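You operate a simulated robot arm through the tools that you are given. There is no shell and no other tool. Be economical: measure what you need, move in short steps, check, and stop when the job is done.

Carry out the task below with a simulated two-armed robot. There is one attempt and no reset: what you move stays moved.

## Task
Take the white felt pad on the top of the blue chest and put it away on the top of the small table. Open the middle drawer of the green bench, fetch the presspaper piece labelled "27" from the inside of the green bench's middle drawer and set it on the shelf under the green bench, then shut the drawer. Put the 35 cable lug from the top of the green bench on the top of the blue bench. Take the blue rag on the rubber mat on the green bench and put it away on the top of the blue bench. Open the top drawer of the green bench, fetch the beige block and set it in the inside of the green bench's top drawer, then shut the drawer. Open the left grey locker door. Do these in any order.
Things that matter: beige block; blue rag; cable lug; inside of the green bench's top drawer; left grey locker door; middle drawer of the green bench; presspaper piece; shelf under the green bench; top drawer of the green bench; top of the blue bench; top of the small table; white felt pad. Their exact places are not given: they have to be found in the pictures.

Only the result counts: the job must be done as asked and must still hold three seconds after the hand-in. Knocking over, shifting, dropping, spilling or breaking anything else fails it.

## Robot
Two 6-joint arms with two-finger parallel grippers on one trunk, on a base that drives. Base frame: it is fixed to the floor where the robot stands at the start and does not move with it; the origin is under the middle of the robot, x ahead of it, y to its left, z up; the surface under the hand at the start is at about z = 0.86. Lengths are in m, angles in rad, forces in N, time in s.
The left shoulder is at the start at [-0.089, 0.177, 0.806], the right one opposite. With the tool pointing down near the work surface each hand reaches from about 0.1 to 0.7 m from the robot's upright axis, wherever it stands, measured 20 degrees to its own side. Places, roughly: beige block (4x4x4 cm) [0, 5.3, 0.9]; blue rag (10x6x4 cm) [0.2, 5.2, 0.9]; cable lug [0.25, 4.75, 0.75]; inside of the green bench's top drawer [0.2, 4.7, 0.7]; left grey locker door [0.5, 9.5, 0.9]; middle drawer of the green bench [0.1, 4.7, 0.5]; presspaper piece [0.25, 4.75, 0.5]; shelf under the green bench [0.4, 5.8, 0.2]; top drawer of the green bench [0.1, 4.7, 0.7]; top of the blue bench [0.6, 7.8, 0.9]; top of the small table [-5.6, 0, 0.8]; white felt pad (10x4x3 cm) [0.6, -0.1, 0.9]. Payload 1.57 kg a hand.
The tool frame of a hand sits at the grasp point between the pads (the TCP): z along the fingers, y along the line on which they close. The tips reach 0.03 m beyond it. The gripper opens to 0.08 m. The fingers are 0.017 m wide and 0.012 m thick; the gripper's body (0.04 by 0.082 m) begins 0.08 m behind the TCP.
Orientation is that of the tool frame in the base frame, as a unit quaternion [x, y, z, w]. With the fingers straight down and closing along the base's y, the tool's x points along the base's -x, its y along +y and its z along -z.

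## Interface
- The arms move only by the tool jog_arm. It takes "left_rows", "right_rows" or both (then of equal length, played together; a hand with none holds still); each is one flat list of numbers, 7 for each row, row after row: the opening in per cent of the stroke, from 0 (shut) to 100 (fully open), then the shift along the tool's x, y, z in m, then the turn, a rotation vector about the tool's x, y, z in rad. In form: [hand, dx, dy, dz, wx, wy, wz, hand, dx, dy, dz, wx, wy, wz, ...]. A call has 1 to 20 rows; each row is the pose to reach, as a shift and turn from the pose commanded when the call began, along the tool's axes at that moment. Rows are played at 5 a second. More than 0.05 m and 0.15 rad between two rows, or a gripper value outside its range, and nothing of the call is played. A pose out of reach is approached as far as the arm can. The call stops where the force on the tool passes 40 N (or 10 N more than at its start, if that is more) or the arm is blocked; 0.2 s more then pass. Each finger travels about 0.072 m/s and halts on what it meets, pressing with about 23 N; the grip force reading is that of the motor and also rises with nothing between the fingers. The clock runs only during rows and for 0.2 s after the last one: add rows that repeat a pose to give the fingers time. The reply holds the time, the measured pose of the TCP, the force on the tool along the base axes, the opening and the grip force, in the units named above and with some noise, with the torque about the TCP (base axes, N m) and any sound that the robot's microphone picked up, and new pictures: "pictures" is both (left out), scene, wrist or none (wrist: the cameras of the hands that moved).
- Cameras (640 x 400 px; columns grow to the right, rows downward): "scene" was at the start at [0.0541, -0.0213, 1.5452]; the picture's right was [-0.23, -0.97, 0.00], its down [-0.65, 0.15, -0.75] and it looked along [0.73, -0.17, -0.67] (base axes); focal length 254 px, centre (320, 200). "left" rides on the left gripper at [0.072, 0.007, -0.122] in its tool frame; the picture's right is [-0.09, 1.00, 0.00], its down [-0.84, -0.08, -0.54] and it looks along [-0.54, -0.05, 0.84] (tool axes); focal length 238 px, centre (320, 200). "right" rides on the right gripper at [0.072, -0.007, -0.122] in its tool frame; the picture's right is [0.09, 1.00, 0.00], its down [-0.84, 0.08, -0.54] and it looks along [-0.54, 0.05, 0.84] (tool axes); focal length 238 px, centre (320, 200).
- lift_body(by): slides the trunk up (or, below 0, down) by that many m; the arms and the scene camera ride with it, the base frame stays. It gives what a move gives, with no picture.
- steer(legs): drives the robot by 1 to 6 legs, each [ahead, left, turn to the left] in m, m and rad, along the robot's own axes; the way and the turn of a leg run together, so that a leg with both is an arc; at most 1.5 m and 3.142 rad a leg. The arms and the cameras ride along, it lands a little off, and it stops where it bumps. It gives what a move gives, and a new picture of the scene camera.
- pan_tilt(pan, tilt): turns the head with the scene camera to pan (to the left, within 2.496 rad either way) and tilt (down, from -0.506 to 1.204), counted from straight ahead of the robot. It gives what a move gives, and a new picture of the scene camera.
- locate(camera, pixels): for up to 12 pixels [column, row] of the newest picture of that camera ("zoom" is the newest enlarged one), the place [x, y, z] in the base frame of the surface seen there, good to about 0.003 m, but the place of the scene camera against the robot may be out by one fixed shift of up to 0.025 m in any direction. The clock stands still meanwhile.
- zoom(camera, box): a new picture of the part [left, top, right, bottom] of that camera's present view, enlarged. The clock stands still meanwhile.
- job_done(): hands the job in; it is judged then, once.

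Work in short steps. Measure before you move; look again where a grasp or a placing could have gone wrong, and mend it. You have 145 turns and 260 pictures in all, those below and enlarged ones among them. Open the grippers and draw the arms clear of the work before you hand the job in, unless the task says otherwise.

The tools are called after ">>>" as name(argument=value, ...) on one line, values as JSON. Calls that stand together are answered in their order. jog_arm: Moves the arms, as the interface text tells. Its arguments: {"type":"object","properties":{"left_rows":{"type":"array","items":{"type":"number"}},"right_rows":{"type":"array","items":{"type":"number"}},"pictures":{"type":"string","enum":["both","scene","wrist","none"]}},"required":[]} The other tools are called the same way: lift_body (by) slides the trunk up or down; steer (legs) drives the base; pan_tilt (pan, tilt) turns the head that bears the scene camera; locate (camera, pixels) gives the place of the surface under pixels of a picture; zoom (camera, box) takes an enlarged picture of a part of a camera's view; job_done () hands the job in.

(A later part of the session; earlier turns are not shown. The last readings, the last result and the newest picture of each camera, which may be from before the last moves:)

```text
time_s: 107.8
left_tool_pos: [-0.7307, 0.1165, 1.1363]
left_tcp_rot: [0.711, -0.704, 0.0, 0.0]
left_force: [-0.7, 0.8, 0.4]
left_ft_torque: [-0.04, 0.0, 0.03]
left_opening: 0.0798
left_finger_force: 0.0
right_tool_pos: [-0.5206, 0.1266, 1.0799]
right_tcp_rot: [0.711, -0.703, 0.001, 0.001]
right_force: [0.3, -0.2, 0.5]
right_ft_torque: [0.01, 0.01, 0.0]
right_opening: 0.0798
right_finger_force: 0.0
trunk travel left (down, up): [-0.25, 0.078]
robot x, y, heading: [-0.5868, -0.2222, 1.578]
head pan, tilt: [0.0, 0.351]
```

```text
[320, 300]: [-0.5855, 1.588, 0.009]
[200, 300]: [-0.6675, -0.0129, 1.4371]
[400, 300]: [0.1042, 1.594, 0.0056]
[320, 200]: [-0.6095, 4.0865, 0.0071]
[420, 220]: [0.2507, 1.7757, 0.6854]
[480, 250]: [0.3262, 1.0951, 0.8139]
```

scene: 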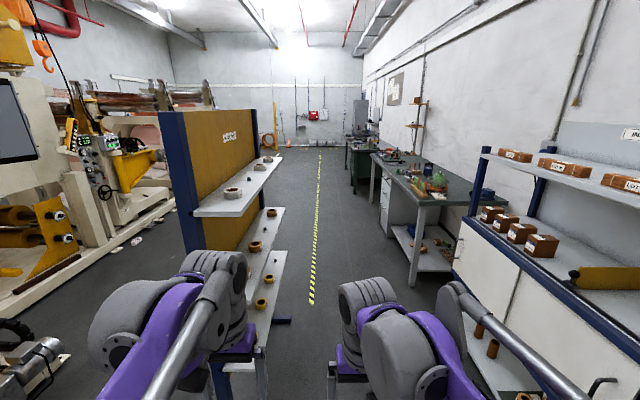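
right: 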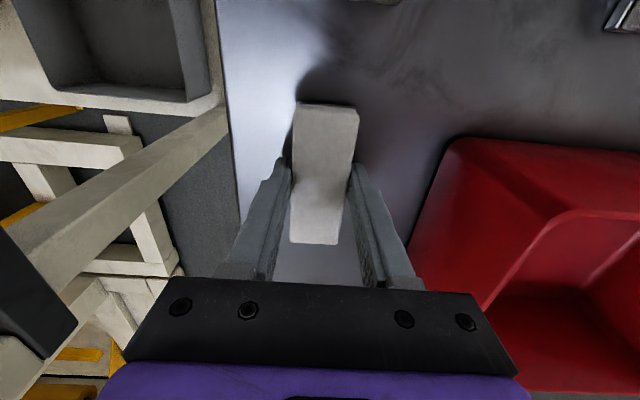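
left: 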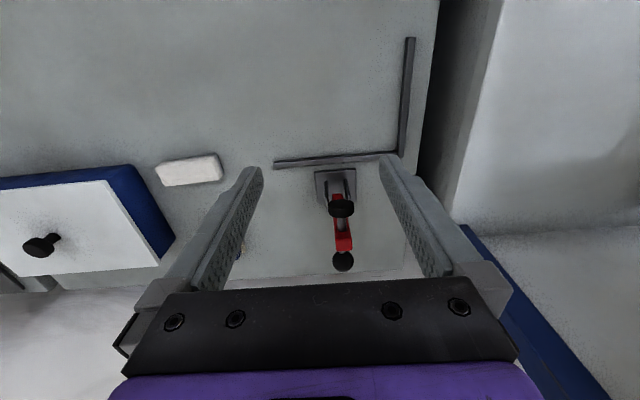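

The lane ahead is visible: rack on the left, benches on the right. I measure rack foot (285,321), the bench legs and tops ahead.

>>> locate(camera="scene", pixels=[[288, 321], [265, 365], [413, 283], [420, 195], [395, 170], [385, 215], [355, 150], [355, 185], [318, 240], [470, 270], [435, 165], [372, 195]])

>>> zoom(camera="scene", box=[300, 80, 500, 300])

```text
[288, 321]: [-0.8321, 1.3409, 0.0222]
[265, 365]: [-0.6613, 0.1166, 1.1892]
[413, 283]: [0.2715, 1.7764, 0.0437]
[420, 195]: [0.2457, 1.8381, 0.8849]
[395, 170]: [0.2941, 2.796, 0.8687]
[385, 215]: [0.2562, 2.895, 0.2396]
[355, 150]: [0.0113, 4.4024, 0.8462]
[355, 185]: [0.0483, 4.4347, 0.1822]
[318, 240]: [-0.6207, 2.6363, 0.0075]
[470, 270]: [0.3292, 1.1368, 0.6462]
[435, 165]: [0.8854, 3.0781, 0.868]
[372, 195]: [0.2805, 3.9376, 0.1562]
```

```text
1.82 times, centred on (400, 190) of scene
```

zoom: 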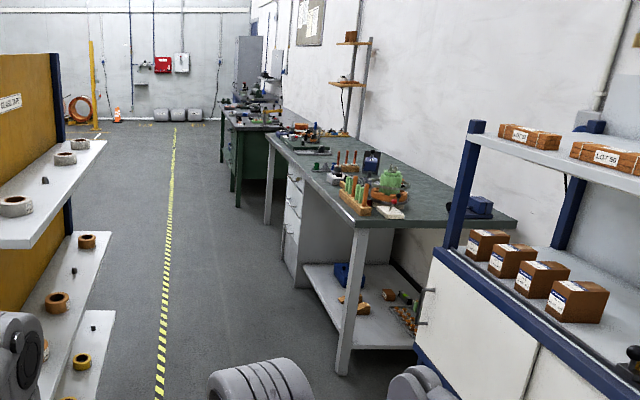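

Rack foot reaches x=-0.83 and the benches start at x≈0.25, so I sidestep to x≈-0.28 and drive up the aisle toward the green bench (front x≈0, y>4.4).

>>> steer(legs=[[0.0, -0.3, 0], [1.4, 0, -0.008], [1.4, 0, 0], [1.2, 0.3, 0]])

>>> pan_tilt(pan=-0.7, tilt=0.6)

```text
time_s: 130.0
left_tool_pos: [-0.7063, 4.1272, 1.1348]
left_tcp_rot: [-0.704, 0.71, 0.0, -0.001]
left_force: [0.8, 0.1, -0.1]
left_ft_torque: [-0.02, -0.02, 0.03]
left_opening: 0.0801
left_finger_force: 0.1
right_tool_pos: [-0.4977, 4.1347, 1.0808]
right_tcp_rot: [-0.704, 0.71, 0.0, 0.0]
right_force: [0.2, -1.0, 0.2]
right_ft_torque: [-0.01, 0.0, 0.02]
right_opening: 0.0802
right_finger_force: 0.1
trunk travel left (down, up): [-0.25, 0.078]
robot x, y, heading: [-0.5703, 3.7844, 1.562]
head pan, tilt: [0.0, 0.351]
```

scene: 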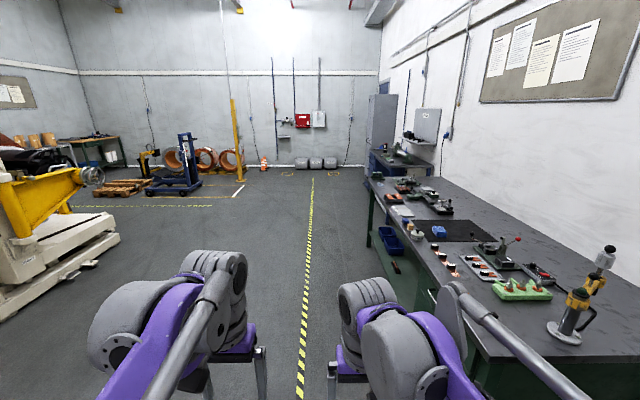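

```text
time_s: 131.1
left_tool_pos: [-0.7066, 4.1289, 1.1355]
left_tcp_rot: [-0.705, 0.71, 0.0, 0.0]
left_force: [0.5, 0.0, 0.0]
left_ft_torque: [0.01, 0.0, 0.01]
left_opening: 0.0799
left_finger_force: 0.1
right_tool_pos: [-0.4975, 4.134, 1.0803]
right_tcp_rot: [-0.705, 0.71, 0.0, 0.0]
right_force: [0.0, -0.3, 0.0]
right_ft_torque: [0.02, 0.02, -0.02]
right_opening: 0.0799
right_finger_force: 0.2
trunk travel left (down, up): [-0.25, 0.078]
robot x, y, heading: [-0.5675, 3.7894, 1.561]
head pan, tilt: [-0.7, 0.6]
```

scene: 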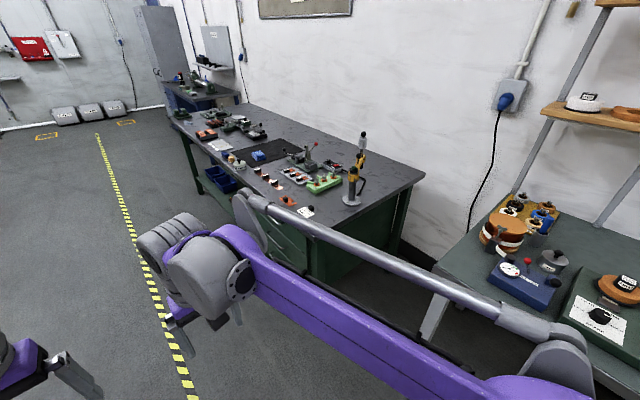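

I drive on to y≈4.95 and turn right to face the green bench.

>>> steer(legs=[[1.15, 0, 0], [0, 0, -1.562]])

>>> pan_tilt(pan=0, tilt=0.7)

```text
time_s: 140.7
left_tool_pos: [-0.2142, 5.0738, 1.1343]
left_tcp_rot: [-0.003, 1.0, 0.0, -0.001]
left_force: [0.7, -0.1, -0.2]
left_ft_torque: [0.0, 0.01, -0.04]
left_opening: 0.08
left_finger_force: 0.0
right_tool_pos: [-0.2059, 4.8622, 1.0792]
right_tcp_rot: [-0.002, 1.0, 0.0, 0.0]
right_force: [-0.4, 0.1, 1.5]
right_ft_torque: [-0.03, 0.01, -0.01]
right_opening: 0.0802
right_finger_force: 0.0
trunk travel left (down, up): [-0.25, 0.078]
robot x, y, heading: [-0.5538, 4.9297, 0.004]
head pan, tilt: [-0.7, 0.6]
```

scene: 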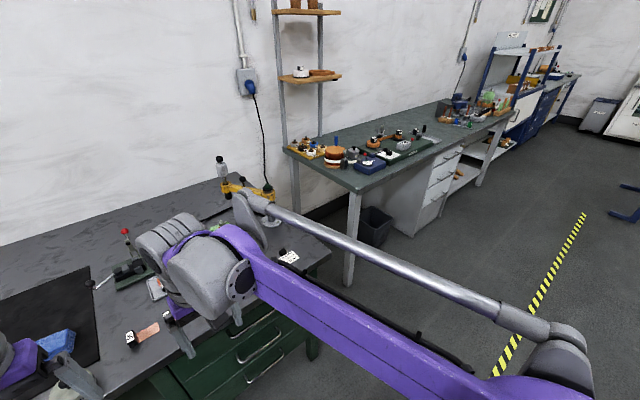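

```text
time_s: 141.8
left_tool_pos: [-0.2153, 5.0743, 1.1359]
left_tcp_rot: [-0.003, 1.0, 0.0, 0.0]
left_force: [-1.0, -0.5, 0.2]
left_ft_torque: [0.0, 0.0, -0.05]
left_opening: 0.0801
left_finger_force: 0.0
right_tool_pos: [-0.2061, 4.8632, 1.0801]
right_tcp_rot: [-0.002, 1.0, 0.0, 0.0]
right_force: [-0.6, -0.4, 0.3]
right_ft_torque: [-0.01, 0.02, 0.01]
right_opening: 0.0801
right_finger_force: 0.1
trunk travel left (down, up): [-0.25, 0.078]
robot x, y, heading: [-0.5545, 4.9298, 0.002]
head pan, tilt: [0.0, 0.7]
```

scene: 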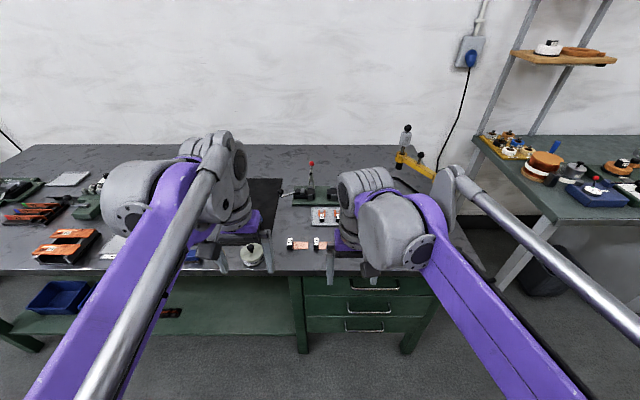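

Now I zoom to look at the tabletop items and labels.

>>> zoom(camera="scene", box=[240, 150, 480, 340])

>>> zoom(camera="scene", box=[0, 150, 280, 360])

>>> zoom(camera="right", box=[0, 0, 640, 400])

>>> zoom(camera="left", box=[0, 0, 640, 400])

```text
2.11 times, centred on (360, 245) of scene
```

zoom: 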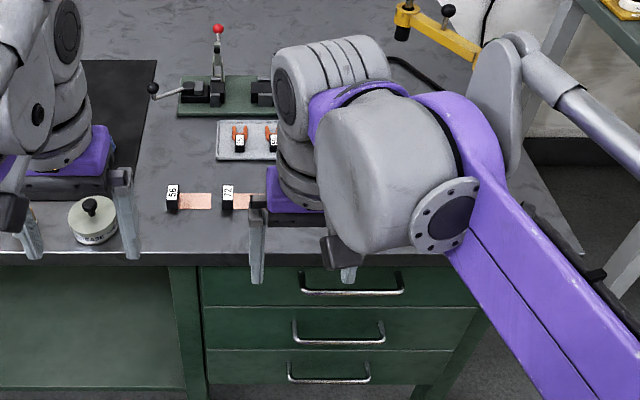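

```text
1.90 times, centred on (140, 255) of scene
```

zoom: 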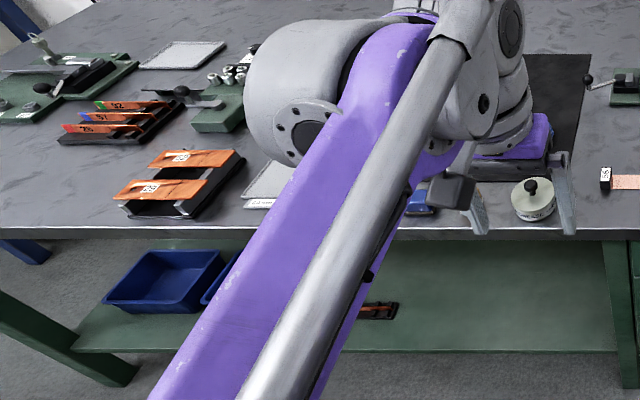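

```text
1.00 times, centred on (320, 200) of right (not enlarged: the box is as wide or as high as the picture)
```

zoom: 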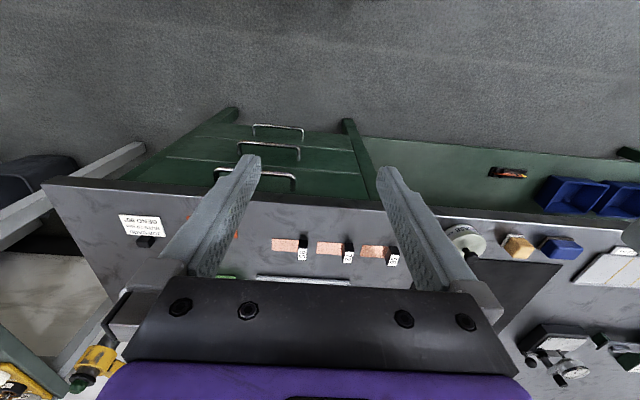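

```text
1.00 times, centred on (320, 200) of left (not enlarged: the box is as wide or as high as the picture)
```

zoom: 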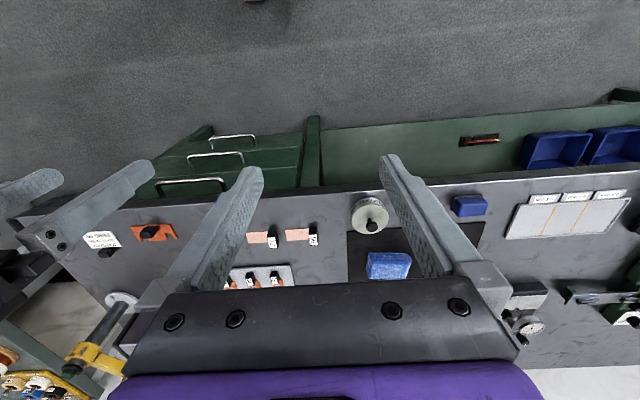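

Right-wrist shows three copper lugs at (290,246), (333,250), (378,252), beige block at (518,247); left-wrist shows the blue rag on the mat at (388,265). I zoom into the labels.

>>> zoom(camera="right", box=[255, 210, 415, 290])

>>> locate(camera="right", pixels=[[285, 246], [303, 253], [328, 248], [348, 255], [372, 252], [393, 258], [518, 247], [560, 247], [256, 172], [270, 148], [278, 128], [400, 160]])

>>> zoom(camera="scene", box=[270, 180, 350, 260])

```text
4.00 times, centred on (335, 250) of right
```

zoom: 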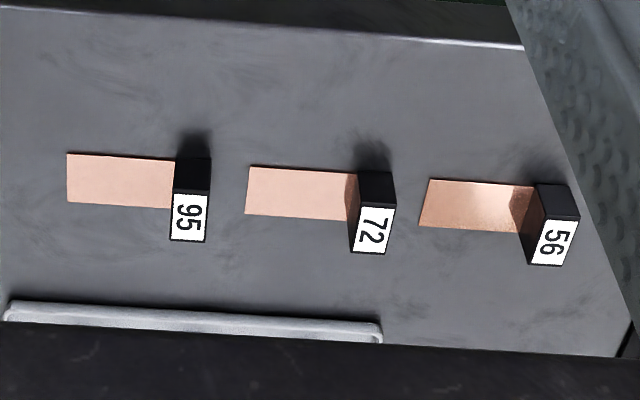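

```text
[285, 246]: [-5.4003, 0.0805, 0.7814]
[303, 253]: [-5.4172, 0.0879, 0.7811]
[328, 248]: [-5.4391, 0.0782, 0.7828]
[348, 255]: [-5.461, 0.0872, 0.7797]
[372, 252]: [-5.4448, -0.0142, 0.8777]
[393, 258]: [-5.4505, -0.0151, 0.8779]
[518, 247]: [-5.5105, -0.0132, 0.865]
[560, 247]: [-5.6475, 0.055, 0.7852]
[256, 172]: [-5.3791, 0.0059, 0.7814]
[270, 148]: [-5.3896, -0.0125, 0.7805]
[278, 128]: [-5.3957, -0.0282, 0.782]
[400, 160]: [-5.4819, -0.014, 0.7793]
```

```text
5.00 times, centred on (310, 220) of scene
```

zoom: 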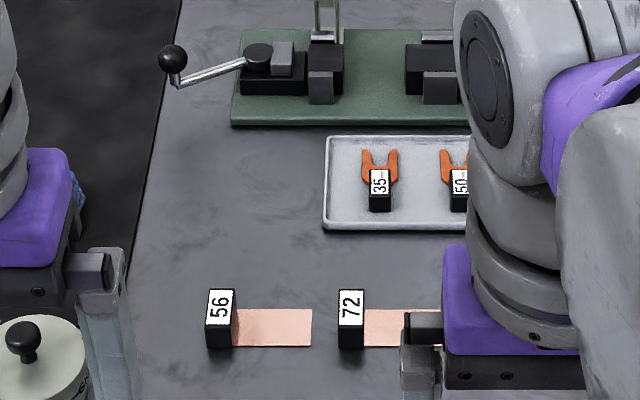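

The orange fork lugs on the tray are the cable lugs: "35" at zoom (380,185), "50" next to it. I measure the lug, its surroundings, and the drawer handles.

>>> locate(camera="zoom", pixels=[[380, 180], [380, 203], [380, 160], [370, 172], [390, 172], [335, 215], [460, 190], [345, 150], [420, 180], [340, 86], [275, 260], [430, 100]])

>>> locate(camera="scene", pixels=[[375, 289], [352, 289], [395, 288], [368, 311], [364, 329], [320, 285], [320, 275], [410, 345], [150, 320], [254, 255], [200, 320], [304, 350]])

>>> jog_arm(right_rows=[100, 0, 0, 0, 0, 0, 0], left_rows=[100, 0, 0, 0, 0, 0, 0], pictures="wrist")

>>> locate(camera="right", pixels=[[518, 240], [503, 240], [533, 240], [560, 245], [460, 235], [275, 175], [270, 148], [278, 128], [550, 190], [320, 277], [505, 252], [530, 252]])

>>> locate(camera="left", pixels=[[388, 265], [372, 260], [405, 262], [390, 275], [252, 280], [275, 278], [470, 205], [192, 182], [215, 157], [233, 138], [430, 160], [365, 215]])

```text
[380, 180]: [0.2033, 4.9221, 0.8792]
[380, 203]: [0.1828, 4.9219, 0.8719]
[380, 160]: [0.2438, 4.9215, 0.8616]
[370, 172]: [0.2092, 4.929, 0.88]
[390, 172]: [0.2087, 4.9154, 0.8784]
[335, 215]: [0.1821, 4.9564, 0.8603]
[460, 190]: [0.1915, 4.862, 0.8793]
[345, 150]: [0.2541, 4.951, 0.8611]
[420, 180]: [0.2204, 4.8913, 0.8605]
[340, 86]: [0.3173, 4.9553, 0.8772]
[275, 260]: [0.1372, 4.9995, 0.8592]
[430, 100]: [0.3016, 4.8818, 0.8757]
```

```text
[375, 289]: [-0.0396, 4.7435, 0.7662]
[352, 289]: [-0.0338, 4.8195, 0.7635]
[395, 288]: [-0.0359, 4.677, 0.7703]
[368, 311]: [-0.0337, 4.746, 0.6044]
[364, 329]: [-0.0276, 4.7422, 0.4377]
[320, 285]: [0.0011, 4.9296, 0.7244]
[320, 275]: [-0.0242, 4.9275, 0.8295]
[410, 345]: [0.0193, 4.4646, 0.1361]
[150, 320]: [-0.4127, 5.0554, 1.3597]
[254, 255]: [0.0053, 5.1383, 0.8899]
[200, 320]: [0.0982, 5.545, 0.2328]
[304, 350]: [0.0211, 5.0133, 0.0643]
```

```text
time_s: 142.2
left_tool_pos: [-0.2151, 5.0752, 1.1349]
left_tcp_rot: [-0.001, 1.0, 0.0, 0.001]
left_force: [-0.4, -0.3, -0.8]
left_ft_torque: [-0.02, 0.01, 0.01]
left_opening: 0.0799
left_finger_force: 0.0
right_tool_pos: [-0.2055, 4.8631, 1.0803]
right_tcp_rot: [-0.001, 1.0, -0.001, -0.001]
right_force: [-0.3, 0.6, 0.5]
right_ft_torque: [-0.02, 0.0, -0.04]
right_opening: 0.0798
right_finger_force: 0.0
trunk travel left (down, up): [-0.25, 0.078]
robot x, y, heading: [-0.5544, 4.9349, 0.0]
head pan, tilt: [0.0, 0.7]
```

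right: 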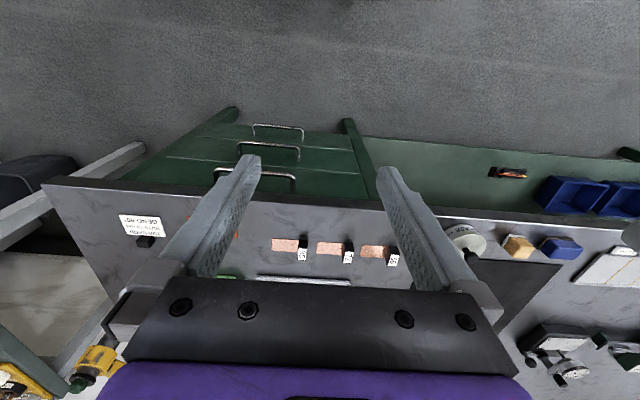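
left: 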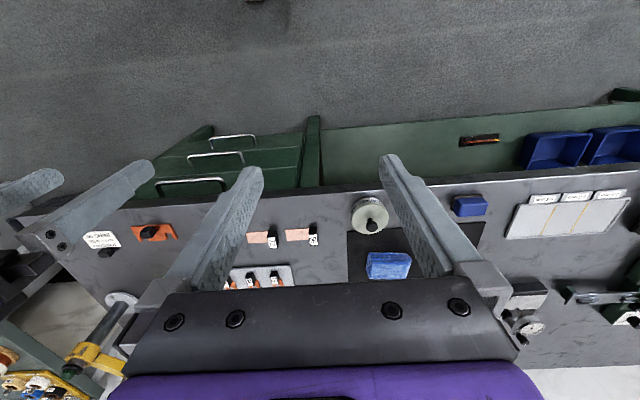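

```text
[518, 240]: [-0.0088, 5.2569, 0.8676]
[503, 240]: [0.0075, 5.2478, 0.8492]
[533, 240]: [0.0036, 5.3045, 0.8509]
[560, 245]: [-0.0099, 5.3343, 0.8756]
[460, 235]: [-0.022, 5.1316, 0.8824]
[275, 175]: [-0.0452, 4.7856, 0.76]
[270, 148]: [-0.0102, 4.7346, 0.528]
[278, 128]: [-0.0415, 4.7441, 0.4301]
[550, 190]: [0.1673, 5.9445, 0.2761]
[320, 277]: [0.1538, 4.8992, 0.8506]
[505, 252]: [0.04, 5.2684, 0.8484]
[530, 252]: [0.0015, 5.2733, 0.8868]
```

```text
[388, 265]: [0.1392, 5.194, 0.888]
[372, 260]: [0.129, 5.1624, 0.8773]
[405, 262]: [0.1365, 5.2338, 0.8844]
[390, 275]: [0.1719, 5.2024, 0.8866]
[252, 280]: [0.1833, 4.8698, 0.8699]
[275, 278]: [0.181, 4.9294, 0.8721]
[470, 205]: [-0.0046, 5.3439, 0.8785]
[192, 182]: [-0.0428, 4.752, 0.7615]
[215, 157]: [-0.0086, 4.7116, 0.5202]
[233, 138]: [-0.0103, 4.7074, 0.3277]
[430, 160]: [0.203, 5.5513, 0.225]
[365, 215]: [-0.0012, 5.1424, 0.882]
```

The beige block is at right-wrist (518,245), beside a blue block. I zoom there for exact corners before sending the left hand over it.

>>> zoom(camera="right", box=[440, 210, 600, 290])

>>> locate(camera="zoom", pixels=[[270, 105], [350, 120], [250, 160], [345, 180], [320, 170], [400, 130], [410, 170], [80, 100], [200, 100]])

```text
4.00 times, centred on (520, 250) of right
```

zoom: 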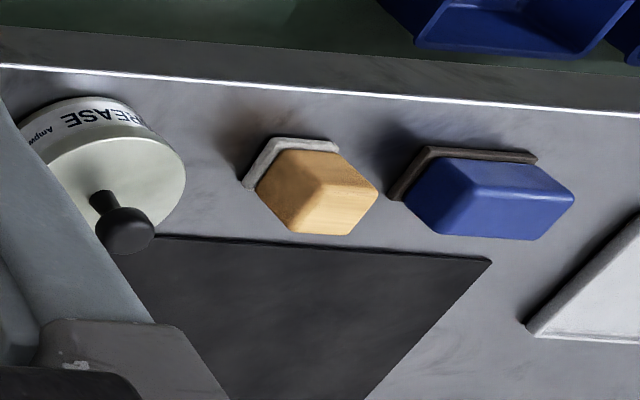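

```text
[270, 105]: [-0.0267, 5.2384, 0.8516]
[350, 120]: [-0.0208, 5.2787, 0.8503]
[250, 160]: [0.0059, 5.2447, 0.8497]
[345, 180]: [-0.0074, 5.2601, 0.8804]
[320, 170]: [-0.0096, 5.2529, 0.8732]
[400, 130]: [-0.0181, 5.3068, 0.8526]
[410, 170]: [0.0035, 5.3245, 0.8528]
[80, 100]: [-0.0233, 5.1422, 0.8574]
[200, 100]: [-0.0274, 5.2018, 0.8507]
```

An L-shaped light strip sits at the block's rear corner; I bring the left hand closer to see it properly.

>>> jog_arm(left_rows=[100, -0.03, 0.04, 0, 0, 0, 0, 100, -0.06, 0.08, 0, 0, 0, 0, 100, -0.09, 0.12, 0, 0, 0, 0, 100, -0.12, 0.16, 0.02, 0, 0, 0, 100, -0.15, 0.19, 0.05, 0, 0, 0])

>>> zoom(camera="left", box=[220, 60, 420, 200])

```text
refused: row 4 steps farther than a row can; nothing moved
```

```text
2.86 times, centred on (320, 130) of left
```

zoom: 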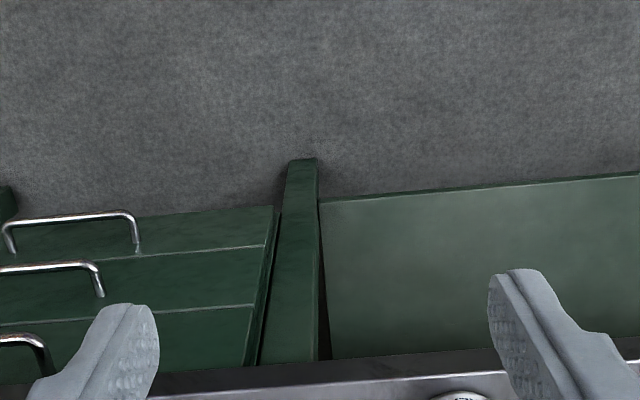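

Row step too long; repeating with smaller steps.

>>> jog_arm(left_rows=[100, -0.025, 0.035, 0, 0, 0, 0, 100, -0.05, 0.07, 0, 0, 0, 0, 100, -0.075, 0.105, 0, 0, 0, 0, 100, -0.1, 0.14, 0.01, 0, 0, 0, 100, -0.125, 0.17, 0.03, 0, 0, 0, 100, -0.15, 0.19, 0.06, 0, 0, 0])

>>> zoom(camera="left", box=[220, 60, 420, 200])

```text
time_s: 143.6
left_tool_pos: [-0.0661, 5.2652, 1.0744]
left_tcp_rot: [-0.002, 1.0, -0.001, 0.0]
left_force: [0.2, -0.1, -0.6]
left_ft_torque: [0.0, 0.01, 0.02]
left_opening: 0.0799
left_finger_force: 0.0
right_tool_pos: [-0.2053, 4.8645, 1.0797]
right_tcp_rot: [-0.001, 1.0, 0.0, 0.0]
right_force: [1.3, -1.5, -0.4]
right_ft_torque: [-0.01, 0.02, 0.01]
right_opening: 0.08
right_finger_force: 0.0
trunk travel left (down, up): [-0.25, 0.078]
robot x, y, heading: [-0.5555, 4.9319, -0.0]
head pan, tilt: [0.0, 0.7]
```

scene: 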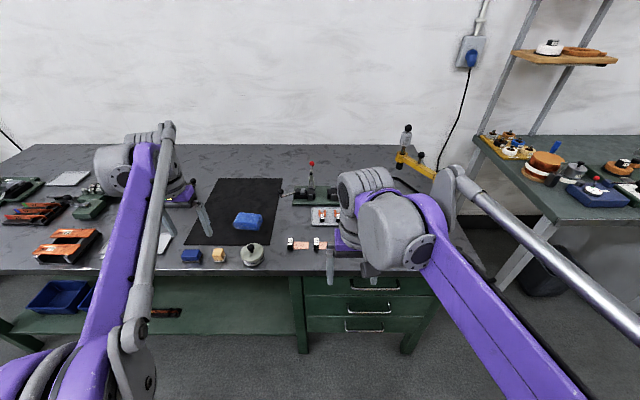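
left: 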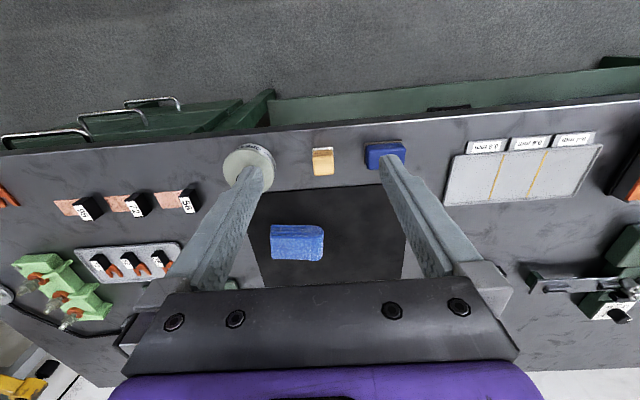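

```text
2.86 times, centred on (320, 130) of left
```

zoom: 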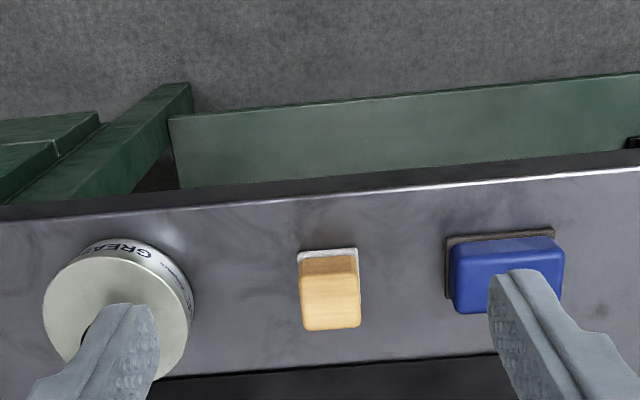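

The light strip is just the block's base layer. Measure the block's top corners and the neighbours.

>>> locate(camera="zoom", pixels=[[302, 262], [356, 258], [304, 325], [358, 322], [330, 300], [328, 250], [185, 290], [450, 290], [105, 270]])

>>> locate(camera="left", pixels=[[273, 230], [322, 228], [275, 258], [322, 258], [298, 240], [100, 262], [130, 258], [113, 268], [135, 272], [160, 263], [85, 255], [330, 275]])

```text
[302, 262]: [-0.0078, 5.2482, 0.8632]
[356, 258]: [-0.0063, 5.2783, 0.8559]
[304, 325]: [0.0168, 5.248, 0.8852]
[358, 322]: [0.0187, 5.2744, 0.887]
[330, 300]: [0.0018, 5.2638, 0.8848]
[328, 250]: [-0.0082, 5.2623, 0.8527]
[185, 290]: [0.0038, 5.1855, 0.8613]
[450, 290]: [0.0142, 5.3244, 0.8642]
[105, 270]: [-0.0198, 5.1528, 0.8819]
```

```text
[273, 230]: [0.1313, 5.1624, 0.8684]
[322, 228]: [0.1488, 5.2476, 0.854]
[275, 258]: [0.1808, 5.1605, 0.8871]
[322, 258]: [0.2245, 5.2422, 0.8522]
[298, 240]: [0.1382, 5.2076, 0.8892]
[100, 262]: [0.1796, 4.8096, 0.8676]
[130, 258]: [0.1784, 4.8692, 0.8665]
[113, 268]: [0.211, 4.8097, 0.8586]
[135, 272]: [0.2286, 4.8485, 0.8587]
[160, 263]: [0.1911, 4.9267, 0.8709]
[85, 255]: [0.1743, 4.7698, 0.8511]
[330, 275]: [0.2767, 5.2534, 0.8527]
```

Block: centre (0.005,5.263), z 0.851–0.886. I descend with 75% opening and grip.

>>> jog_arm(left_rows=[75, -0.04, -0.002, 0, 0, 0, 0, 75, -0.071, -0.002, 0.02, 0, 0, 0, 75, -0.071, -0.002, 0.065, 0, 0, 0, 75, -0.071, -0.002, 0.11, 0, 0, 0, 75, -0.071, -0.002, 0.15, 0, 0, 0, 75, -0.071, -0.002, 0.175, 0, 0, 0, 75, -0.071, -0.002, 0.19, 0, 0, 0, 75, -0.071, -0.002, 0.19, 0, 0, 0, 0, -0.071, -0.002, 0.19, 0, 0, 0, 0, -0.071, -0.002, 0.19, 0, 0, 0, 0, -0.071, -0.002, 0.19, 0, 0, 0], pictures="wrist")

```text
time_s: 146.0
left_tool_pos: [0.0052, 5.2631, 0.8855]
left_tcp_rot: [-0.002, 1.0, -0.001, 0.0]
left_force: [0.7, 0.3, -0.6]
left_ft_torque: [0.0, 0.02, 0.0]
left_opening: 0.0306
left_finger_force: 23.0
right_tool_pos: [-0.2058, 4.8634, 1.0793]
right_tcp_rot: [-0.002, 1.0, -0.001, 0.0]
right_force: [-0.2, 0.5, -0.5]
right_ft_torque: [0.01, 0.01, -0.03]
right_opening: 0.0799
right_finger_force: 0.1
trunk travel left (down, up): [-0.25, 0.078]
robot x, y, heading: [-0.5565, 4.9314, 0.004]
head pan, tilt: [0.0, 0.7]
```

left: 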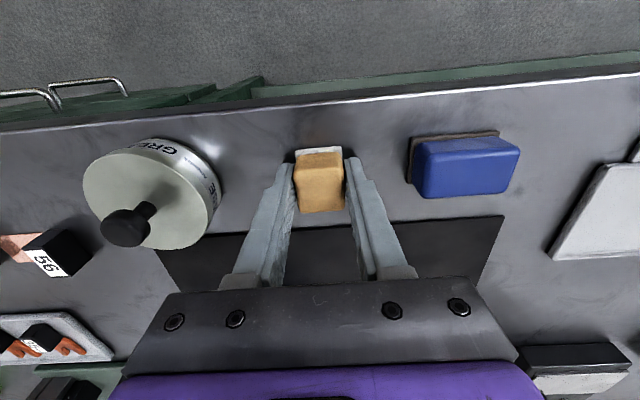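

The block is held (31 mm, 23 N). I lift it and pull back, then back the base off 0.15 m for the drawer work.

>>> jog_arm(left_rows=[0, 0, 0, -0.04, 0, 0, 0, 0, 0, 0, -0.08, 0, 0, 0, 0, 0, 0, -0.12, 0, 0, 0, 0, 0, 0, -0.17, 0, 0, 0, 0, 0.04, 0, -0.19, 0, 0, 0, 0, 0.08, 0, -0.2, 0, 0, 0, 0, 0.12, 0, -0.2, 0, 0, 0], pictures="none")

>>> steer(legs=[[-0.15, 0, 0]])

>>> locate(camera="scene", pixels=[[320, 250], [370, 270], [390, 280], [350, 300], [375, 300], [395, 310]])

```text
time_s: 147.6
left_tool_pos: [-0.1165, 5.2624, 1.0868]
left_tcp_rot: [-0.002, 1.0, 0.0, 0.001]
left_force: [0.4, -0.8, -0.6]
left_ft_torque: [-0.01, 0.0, 0.0]
left_opening: 0.0306
left_finger_force: 22.8
right_tool_pos: [-0.2075, 4.8636, 1.08]
right_tcp_rot: [-0.001, 1.0, 0.001, 0.001]
right_force: [-0.2, 0.1, 0.0]
right_ft_torque: [-0.03, -0.02, 0.03]
right_opening: 0.0802
right_finger_force: 0.0
trunk travel left (down, up): [-0.25, 0.078]
robot x, y, heading: [-0.5553, 4.9318, 0.003]
head pan, tilt: [0.0, 0.7]
```

```text
time_s: 149.0
left_tool_pos: [-0.265, 5.2607, 1.0846]
left_tcp_rot: [-0.001, 1.0, 0.0, 0.0]
left_force: [-0.2, -0.4, 0.2]
left_ft_torque: [-0.01, 0.01, -0.04]
left_opening: 0.0308
left_finger_force: 22.3
right_tool_pos: [-0.3557, 4.863, 1.0807]
right_tcp_rot: [-0.002, 1.0, 0.0, 0.0]
right_force: [-0.9, 0.6, 0.8]
right_ft_torque: [-0.05, -0.03, -0.02]
right_opening: 0.08
right_finger_force: 0.0
trunk travel left (down, up): [-0.25, 0.078]
robot x, y, heading: [-0.7043, 4.9319, 0.005]
head pan, tilt: [0.0, 0.7]
```

scene: 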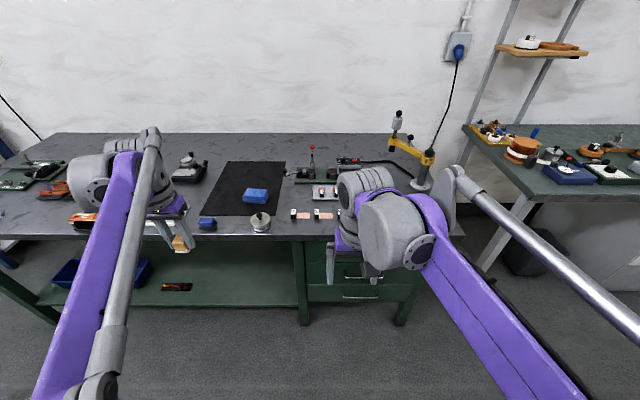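

```text
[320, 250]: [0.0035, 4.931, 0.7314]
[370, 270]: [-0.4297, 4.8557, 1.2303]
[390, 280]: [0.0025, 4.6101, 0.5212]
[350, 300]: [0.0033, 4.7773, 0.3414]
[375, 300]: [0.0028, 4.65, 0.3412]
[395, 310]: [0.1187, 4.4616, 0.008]
```

Now I turn the right hand to point forward with fingers closing vertically, moving it ahead to x≈-0.15, y≈4.75 while still above the bench height.

>>> jog_arm(right_rows=[100, -0.013, -0.007, 0, -0.0806, -0.0806, 0.0806, 100, -0.026, -0.014, 0, -0.1612, -0.1612, 0.1612, 100, -0.039, -0.021, 0, -0.2418, -0.2418, 0.2418, 100, -0.052, -0.028, 0, -0.3224, -0.3224, 0.3224, 100, -0.065, -0.035, 0, -0.403, -0.403, 0.403, 100, -0.078, -0.042, 0, -0.4836, -0.4836, 0.4836, 100, -0.091, -0.049, 0, -0.5642, -0.5642, 0.5642, 100, -0.104, -0.056, 0, -0.6448, -0.6448, 0.6448, 100, -0.117, -0.063, 0, -0.7254, -0.7254, 0.7254, 100, -0.13, -0.07, 0, -0.806, -0.806, 0.806, 100, -0.143, -0.077, 0, -0.8866, -0.8866, 0.8866, 100, -0.156, -0.084, 0, -0.9672, -0.9672, 0.9672, 100, -0.169, -0.091, 0, -1.0478, -1.0478, 1.0478, 100, -0.182, -0.1, 0, -1.1284, -1.1284, 1.1284, 100, -0.195, -0.115, 0, -1.2092, -1.2092, 1.2092])

```text
time_s: 152.2
left_tool_pos: [-0.2651, 5.2618, 1.0853]
left_tcp_rot: [-0.002, 1.0, 0.0, 0.0]
left_force: [-0.1, 0.8, -0.8]
left_ft_torque: [-0.03, 0.0, 0.01]
left_opening: 0.0307
left_finger_force: 23.4
right_tool_pos: [-0.1662, 4.7562, 1.0826]
right_tcp_rot: [0.484, 0.535, 0.494, 0.486]
right_force: [-0.6, 0.8, -0.4]
right_ft_torque: [0.01, -0.02, 0.02]
right_opening: 0.0803
right_finger_force: 0.0
right hand out of reach, approached as far as the arm can: row 14, 15
trunk travel left (down, up): [-0.25, 0.078]
robot x, y, heading: [-0.7052, 4.9295, 0.001]
head pan, tilt: [0.0, 0.7]
```

scene: 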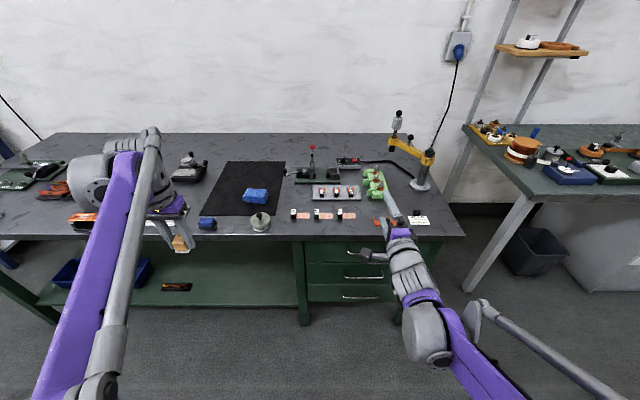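
right: 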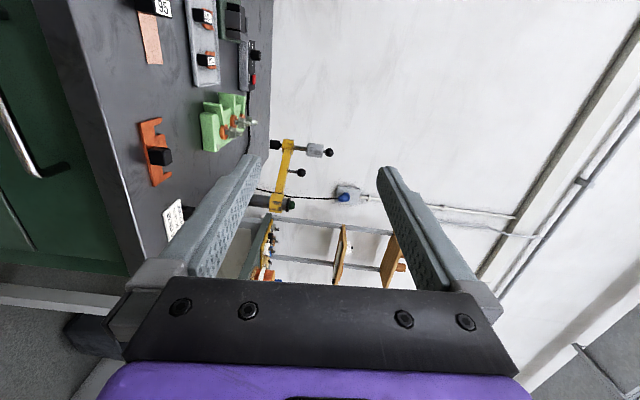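

The hand now points forward. I lower it in front of the top handle to z≈0.761 with small orientation corrections, keeping the tips at x≈-0.09.

>>> jog_arm(right_rows=[100, 0, -0.04, 0, -0.01, -0.015, 0.011, 100, 0, -0.08, 0, -0.02, -0.03, 0.022, 100, 0, -0.12, 0.005, -0.03, -0.045, 0.033, 100, 0.002, -0.16, 0.01, -0.04, -0.059, 0.043, 100, 0.003, -0.2, 0.02, -0.04, -0.059, 0.043, 100, 0.004, -0.24, 0.03, -0.04, -0.059, 0.043, 100, 0.005, -0.28, 0.045, -0.04, -0.059, 0.043, 100, 0.005, -0.32, 0.058, -0.04, -0.059, 0.043])

```text
time_s: 154.0
left_tool_pos: [-0.2639, 5.2617, 1.0842]
left_tcp_rot: [-0.002, 1.0, 0.0, -0.001]
left_force: [0.1, 0.0, -1.1]
left_ft_torque: [-0.01, 0.03, -0.01]
left_opening: 0.031
left_finger_force: 23.6
right_tool_pos: [-0.1099, 4.7391, 0.7645]
right_tcp_rot: [0.497, 0.503, 0.504, 0.497]
right_force: [1.1, -0.6, -0.1]
right_ft_torque: [-0.02, 0.01, -0.02]
right_opening: 0.0802
right_finger_force: 0.1
right hand out of reach, approached as far as the arm can: row 4, 5, 6, 7, 8
trunk travel left (down, up): [-0.25, 0.078]
robot x, y, heading: [-0.7018, 4.9274, 0.009]
head pan, tilt: [0.0, 0.7]
```

scene: 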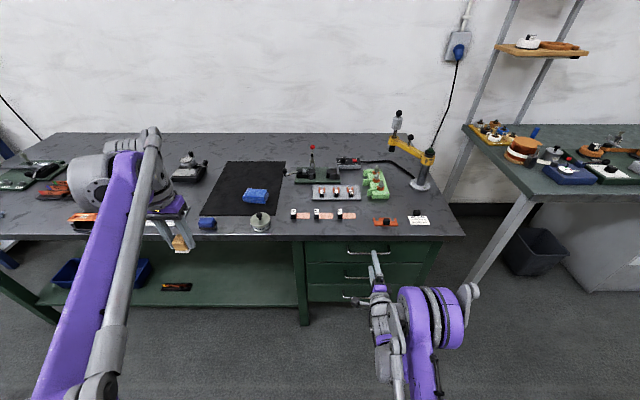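
right: 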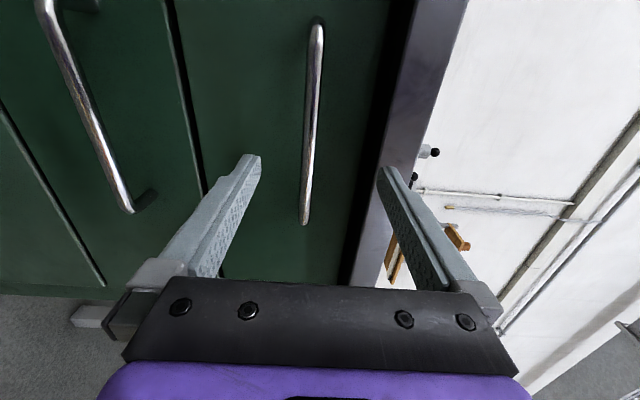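

The top handle bar lies between the fingers, from (318,25) to (305,222). I measure it and the bench-top overhang.

>>> locate(camera="right", pixels=[[316, 40], [312, 120], [307, 180], [305, 215], [260, 120], [375, 100], [395, 100], [340, 120], [110, 180], [60, 40]])

```text
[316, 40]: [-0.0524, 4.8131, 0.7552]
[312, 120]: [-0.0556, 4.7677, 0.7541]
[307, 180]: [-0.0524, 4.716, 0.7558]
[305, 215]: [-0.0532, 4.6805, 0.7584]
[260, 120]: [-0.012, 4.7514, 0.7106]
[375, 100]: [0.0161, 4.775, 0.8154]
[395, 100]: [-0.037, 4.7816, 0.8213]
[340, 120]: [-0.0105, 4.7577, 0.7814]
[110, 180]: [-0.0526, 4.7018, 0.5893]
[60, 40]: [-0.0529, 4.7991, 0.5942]
```

Bar at x≈-0.05, z≈0.756. I advance 0.055 m, drop 8 mm and close.

>>> jog_arm(right_rows=[100, 0, -0.008, 0.02, 0, 0, 0, 100, 0, -0.008, 0.04, 0, 0, 0, 100, 0, -0.008, 0.055, 0, 0, 0, 100, 0, -0.008, 0.055, 0, 0, 0, 0, 0, -0.008, 0.055, 0, 0, 0, 0, 0, -0.008, 0.055, 0, 0, 0, 0, 0, -0.008, 0.055, 0, 0, 0, 0, 0, -0.008, 0.055, 0, 0, 0], pictures="wrist")

```text
time_s: 155.8
left_tool_pos: [-0.2646, 5.2627, 1.0835]
left_tcp_rot: [-0.002, 1.0, 0.001, 0.0]
left_force: [-0.6, -0.5, -0.7]
left_ft_torque: [0.0, 0.0, 0.02]
left_opening: 0.0309
left_finger_force: 22.8
right_tool_pos: [-0.0552, 4.737, 0.756]
right_tcp_rot: [0.499, 0.503, 0.502, 0.496]
right_force: [-10.7, 3.6, -23.9]
right_ft_torque: [-0.05, 0.24, -0.15]
right_opening: 0.0114
right_finger_force: 29.6
trunk travel left (down, up): [-0.25, 0.078]
robot x, y, heading: [-0.707, 4.9286, 0.002]
head pan, tilt: [0.0, 0.7]
```

right: 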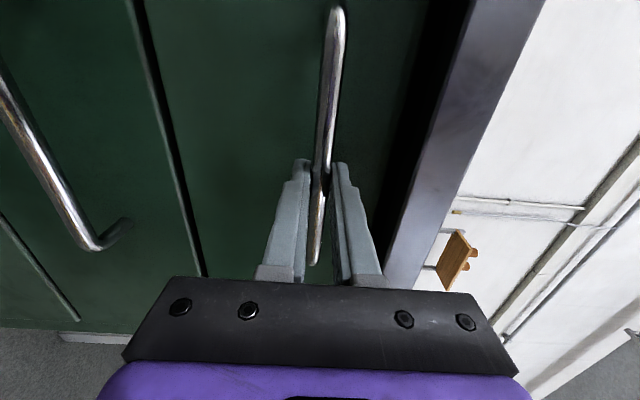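

The handle is gripped (11 mm). I pull straight back 0.2 m in small steps.

>>> jog_arm(right_rows=[0, 0, -0.002, 0, 0, 0, 0, 0, 0, -0.002, -0.02, 0, 0, 0, 0, 0, -0.002, -0.04, 0, 0, 0, 0, 0, -0.002, -0.06, 0, 0, 0, 0, 0, -0.002, -0.08, 0, 0, 0, 0, 0, -0.002, -0.1, 0, 0, 0, 0, 0, -0.002, -0.12, 0, 0, 0, 0, 0, -0.002, -0.14, 0, 0, 0, 0, 0, -0.002, -0.16, 0, 0, 0, 0, 0, -0.002, -0.18, 0, 0, 0, 0, 0, -0.002, -0.2, 0, 0, 0])

```text
time_s: 156.9
left_tool_pos: [-0.2644, 5.2617, 1.0843]
left_tcp_rot: [-0.003, 1.0, 0.0, 0.0]
left_force: [-1.0, 0.4, -0.8]
left_ft_torque: [0.02, -0.02, 0.0]
left_opening: 0.0308
left_finger_force: 23.3
right_tool_pos: [-0.1074, 4.7362, 0.7554]
right_tcp_rot: [0.502, 0.505, 0.497, 0.495]
right_force: [0.7, 1.2, -20.1]
right_ft_torque: [-0.05, 0.23, -0.81]
right_opening: 0.0117
right_finger_force: 29.2
right hand out of reach, approached as far as the arm can: row 4, 5
trunk travel left (down, up): [-0.25, 0.078]
robot x, y, heading: [-0.7085, 4.9318, 0.009]
head pan, tilt: [0.0, 0.7]
stopped in row 5 (right hand): the force on the tool passed its limit at 48 N (the readings are from after the stop); the commanded pose is now the measured one
```

scene: 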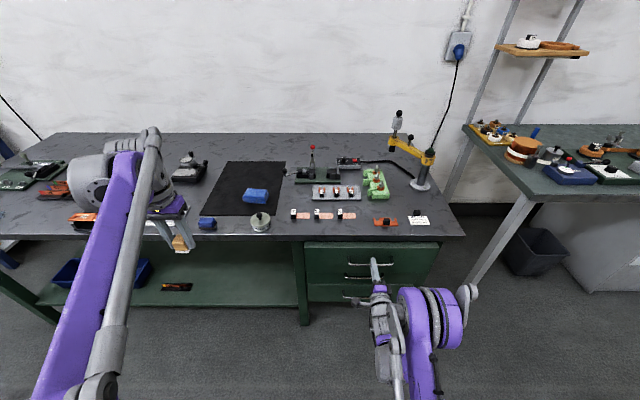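
right: 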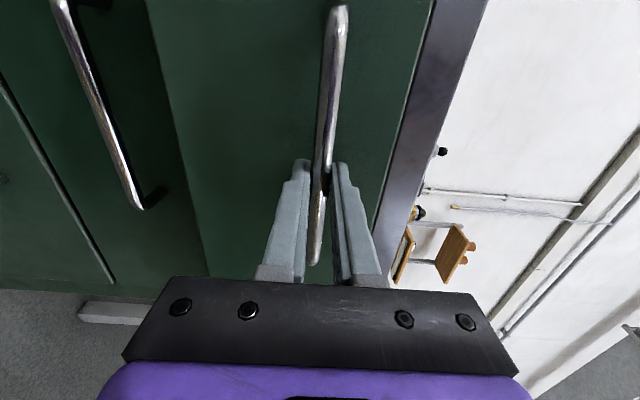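

The drawer moves, but the arm's folded pose limits pulling. I keep the grip and pull by backing the base 0.2 m.

>>> steer(legs=[[-0.2, 0, 0]])

```text
time_s: 158.5
left_tool_pos: [-0.4557, 5.2611, 1.0852]
left_tcp_rot: [-0.004, 1.0, 0.0, 0.001]
left_force: [-0.2, -0.5, -1.0]
left_ft_torque: [-0.01, 0.01, 0.01]
left_opening: 0.031
left_finger_force: 22.7
right_tool_pos: [-0.2976, 4.7356, 0.7551]
right_tcp_rot: [0.504, 0.506, 0.497, 0.494]
right_force: [-1.3, 0.7, -6.6]
right_ft_torque: [-0.05, 0.2, -0.39]
right_opening: 0.0118
right_finger_force: 28.9
trunk travel left (down, up): [-0.25, 0.078]
robot x, y, heading: [-0.8949, 4.9272, 0.003]
head pan, tilt: [0.0, 0.7]
stopped in leg 1: the force on the tool passed its limit at 41 N (the readings are from after the stop); the commanded pose is now the measured one
```

scene: 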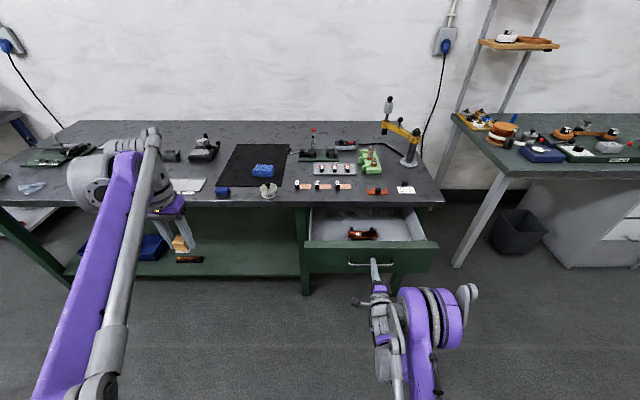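

The drawer is open about 0.24 m, with an orange item at (362,232) inside. I open the right hand, back off, raise that hand, then sidestep right so the left hand lines up with the drawer.

>>> jog_arm(right_rows=[100, 0, 0, 0, 0, 0, 0, 100, 0, 0, 0, 0, 0, 0, 100, 0, 0, 0, 0, 0, 0, 100, 0, 0, 0, 0, 0, 0], pictures="none")

>>> steer(legs=[[-0.12, 0, 0]])

>>> jog_arm(right_rows=[100, 0, 0.04, 0, 0, 0, 0, 100, 0, 0.08, 0, 0, 0, 0, 100, 0, 0.12, 0, 0, 0, 0, 100, 0, 0.16, 0, 0, 0, 0, 100, 0, 0.2, 0, 0, 0, 0, 100, 0, 0.24, 0, 0, 0, 0, 100, 0, 0.28, 0, 0, 0, 0, 100, 0, 0.32, 0, 0, 0, 0])

```text
time_s: 159.5
left_tool_pos: [-0.4542, 5.2627, 1.0855]
left_tcp_rot: [-0.002, 1.0, 0.0, 0.0]
left_force: [1.1, -0.3, 0.6]
left_ft_torque: [-0.01, 0.01, 0.0]
left_opening: 0.0306
left_finger_force: 23.3
right_tool_pos: [-0.2969, 4.7366, 0.7564]
right_tcp_rot: [0.502, 0.506, 0.498, 0.495]
right_force: [-0.2, 0.4, 0.4]
right_ft_torque: [0.0, -0.01, 0.0]
right_opening: 0.0799
right_finger_force: 0.0
trunk travel left (down, up): [-0.25, 0.078]
robot x, y, heading: [-0.8918, 4.9285, 0.003]
head pan, tilt: [0.0, 0.7]
```

```text
time_s: 160.7
left_tool_pos: [-0.5723, 5.2612, 1.0855]
left_tcp_rot: [-0.003, 1.0, 0.0, 0.001]
left_force: [-0.3, -0.4, 0.7]
left_ft_torque: [-0.03, -0.01, -0.02]
left_opening: 0.0308
left_finger_force: 22.5
right_tool_pos: [-0.4159, 4.7371, 0.7568]
right_tcp_rot: [0.503, 0.505, 0.497, 0.495]
right_force: [-0.6, -0.2, 0.0]
right_ft_torque: [-0.02, -0.01, 0.01]
right_opening: 0.0801
right_finger_force: 0.2
trunk travel left (down, up): [-0.25, 0.078]
robot x, y, heading: [-1.0148, 4.9299, 0.003]
head pan, tilt: [0.0, 0.7]
```

scene: 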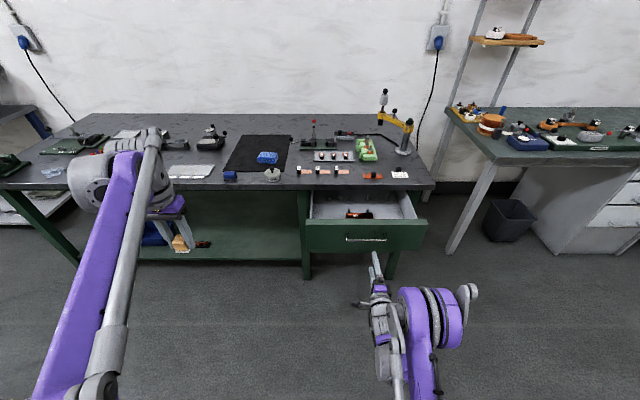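

```text
time_s: 162.5
left_tool_pos: [-0.5736, 5.2612, 1.0846]
left_tcp_rot: [-0.003, 1.0, 0.0, 0.0]
left_force: [-1.0, -0.7, -1.6]
left_ft_torque: [0.0, 0.0, -0.02]
left_opening: 0.0306
left_finger_force: 22.8
right_tool_pos: [-0.4116, 4.7369, 1.0764]
right_tcp_rot: [0.502, 0.506, 0.498, 0.494]
right_force: [0.2, 0.7, 0.0]
right_ft_torque: [0.0, 0.04, 0.01]
right_opening: 0.0799
right_finger_force: 0.1
trunk travel left (down, up): [-0.25, 0.078]
robot x, y, heading: [-1.016, 4.9318, -0.001]
head pan, tilt: [0.0, 0.7]
```

scene: 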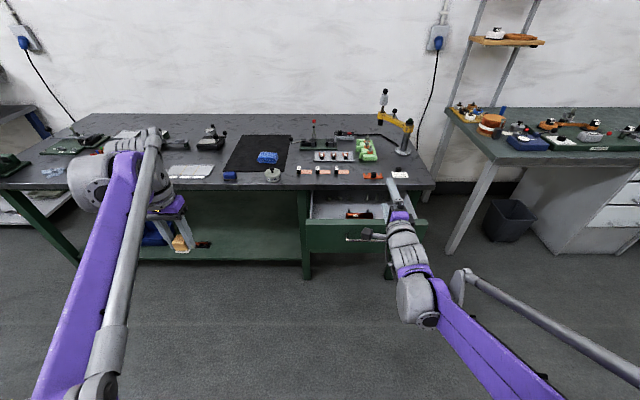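
right: 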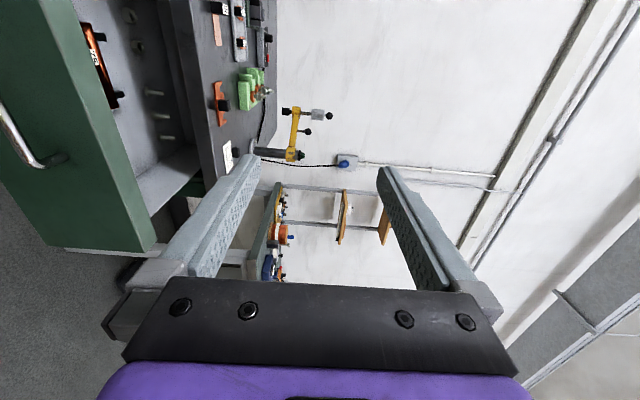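

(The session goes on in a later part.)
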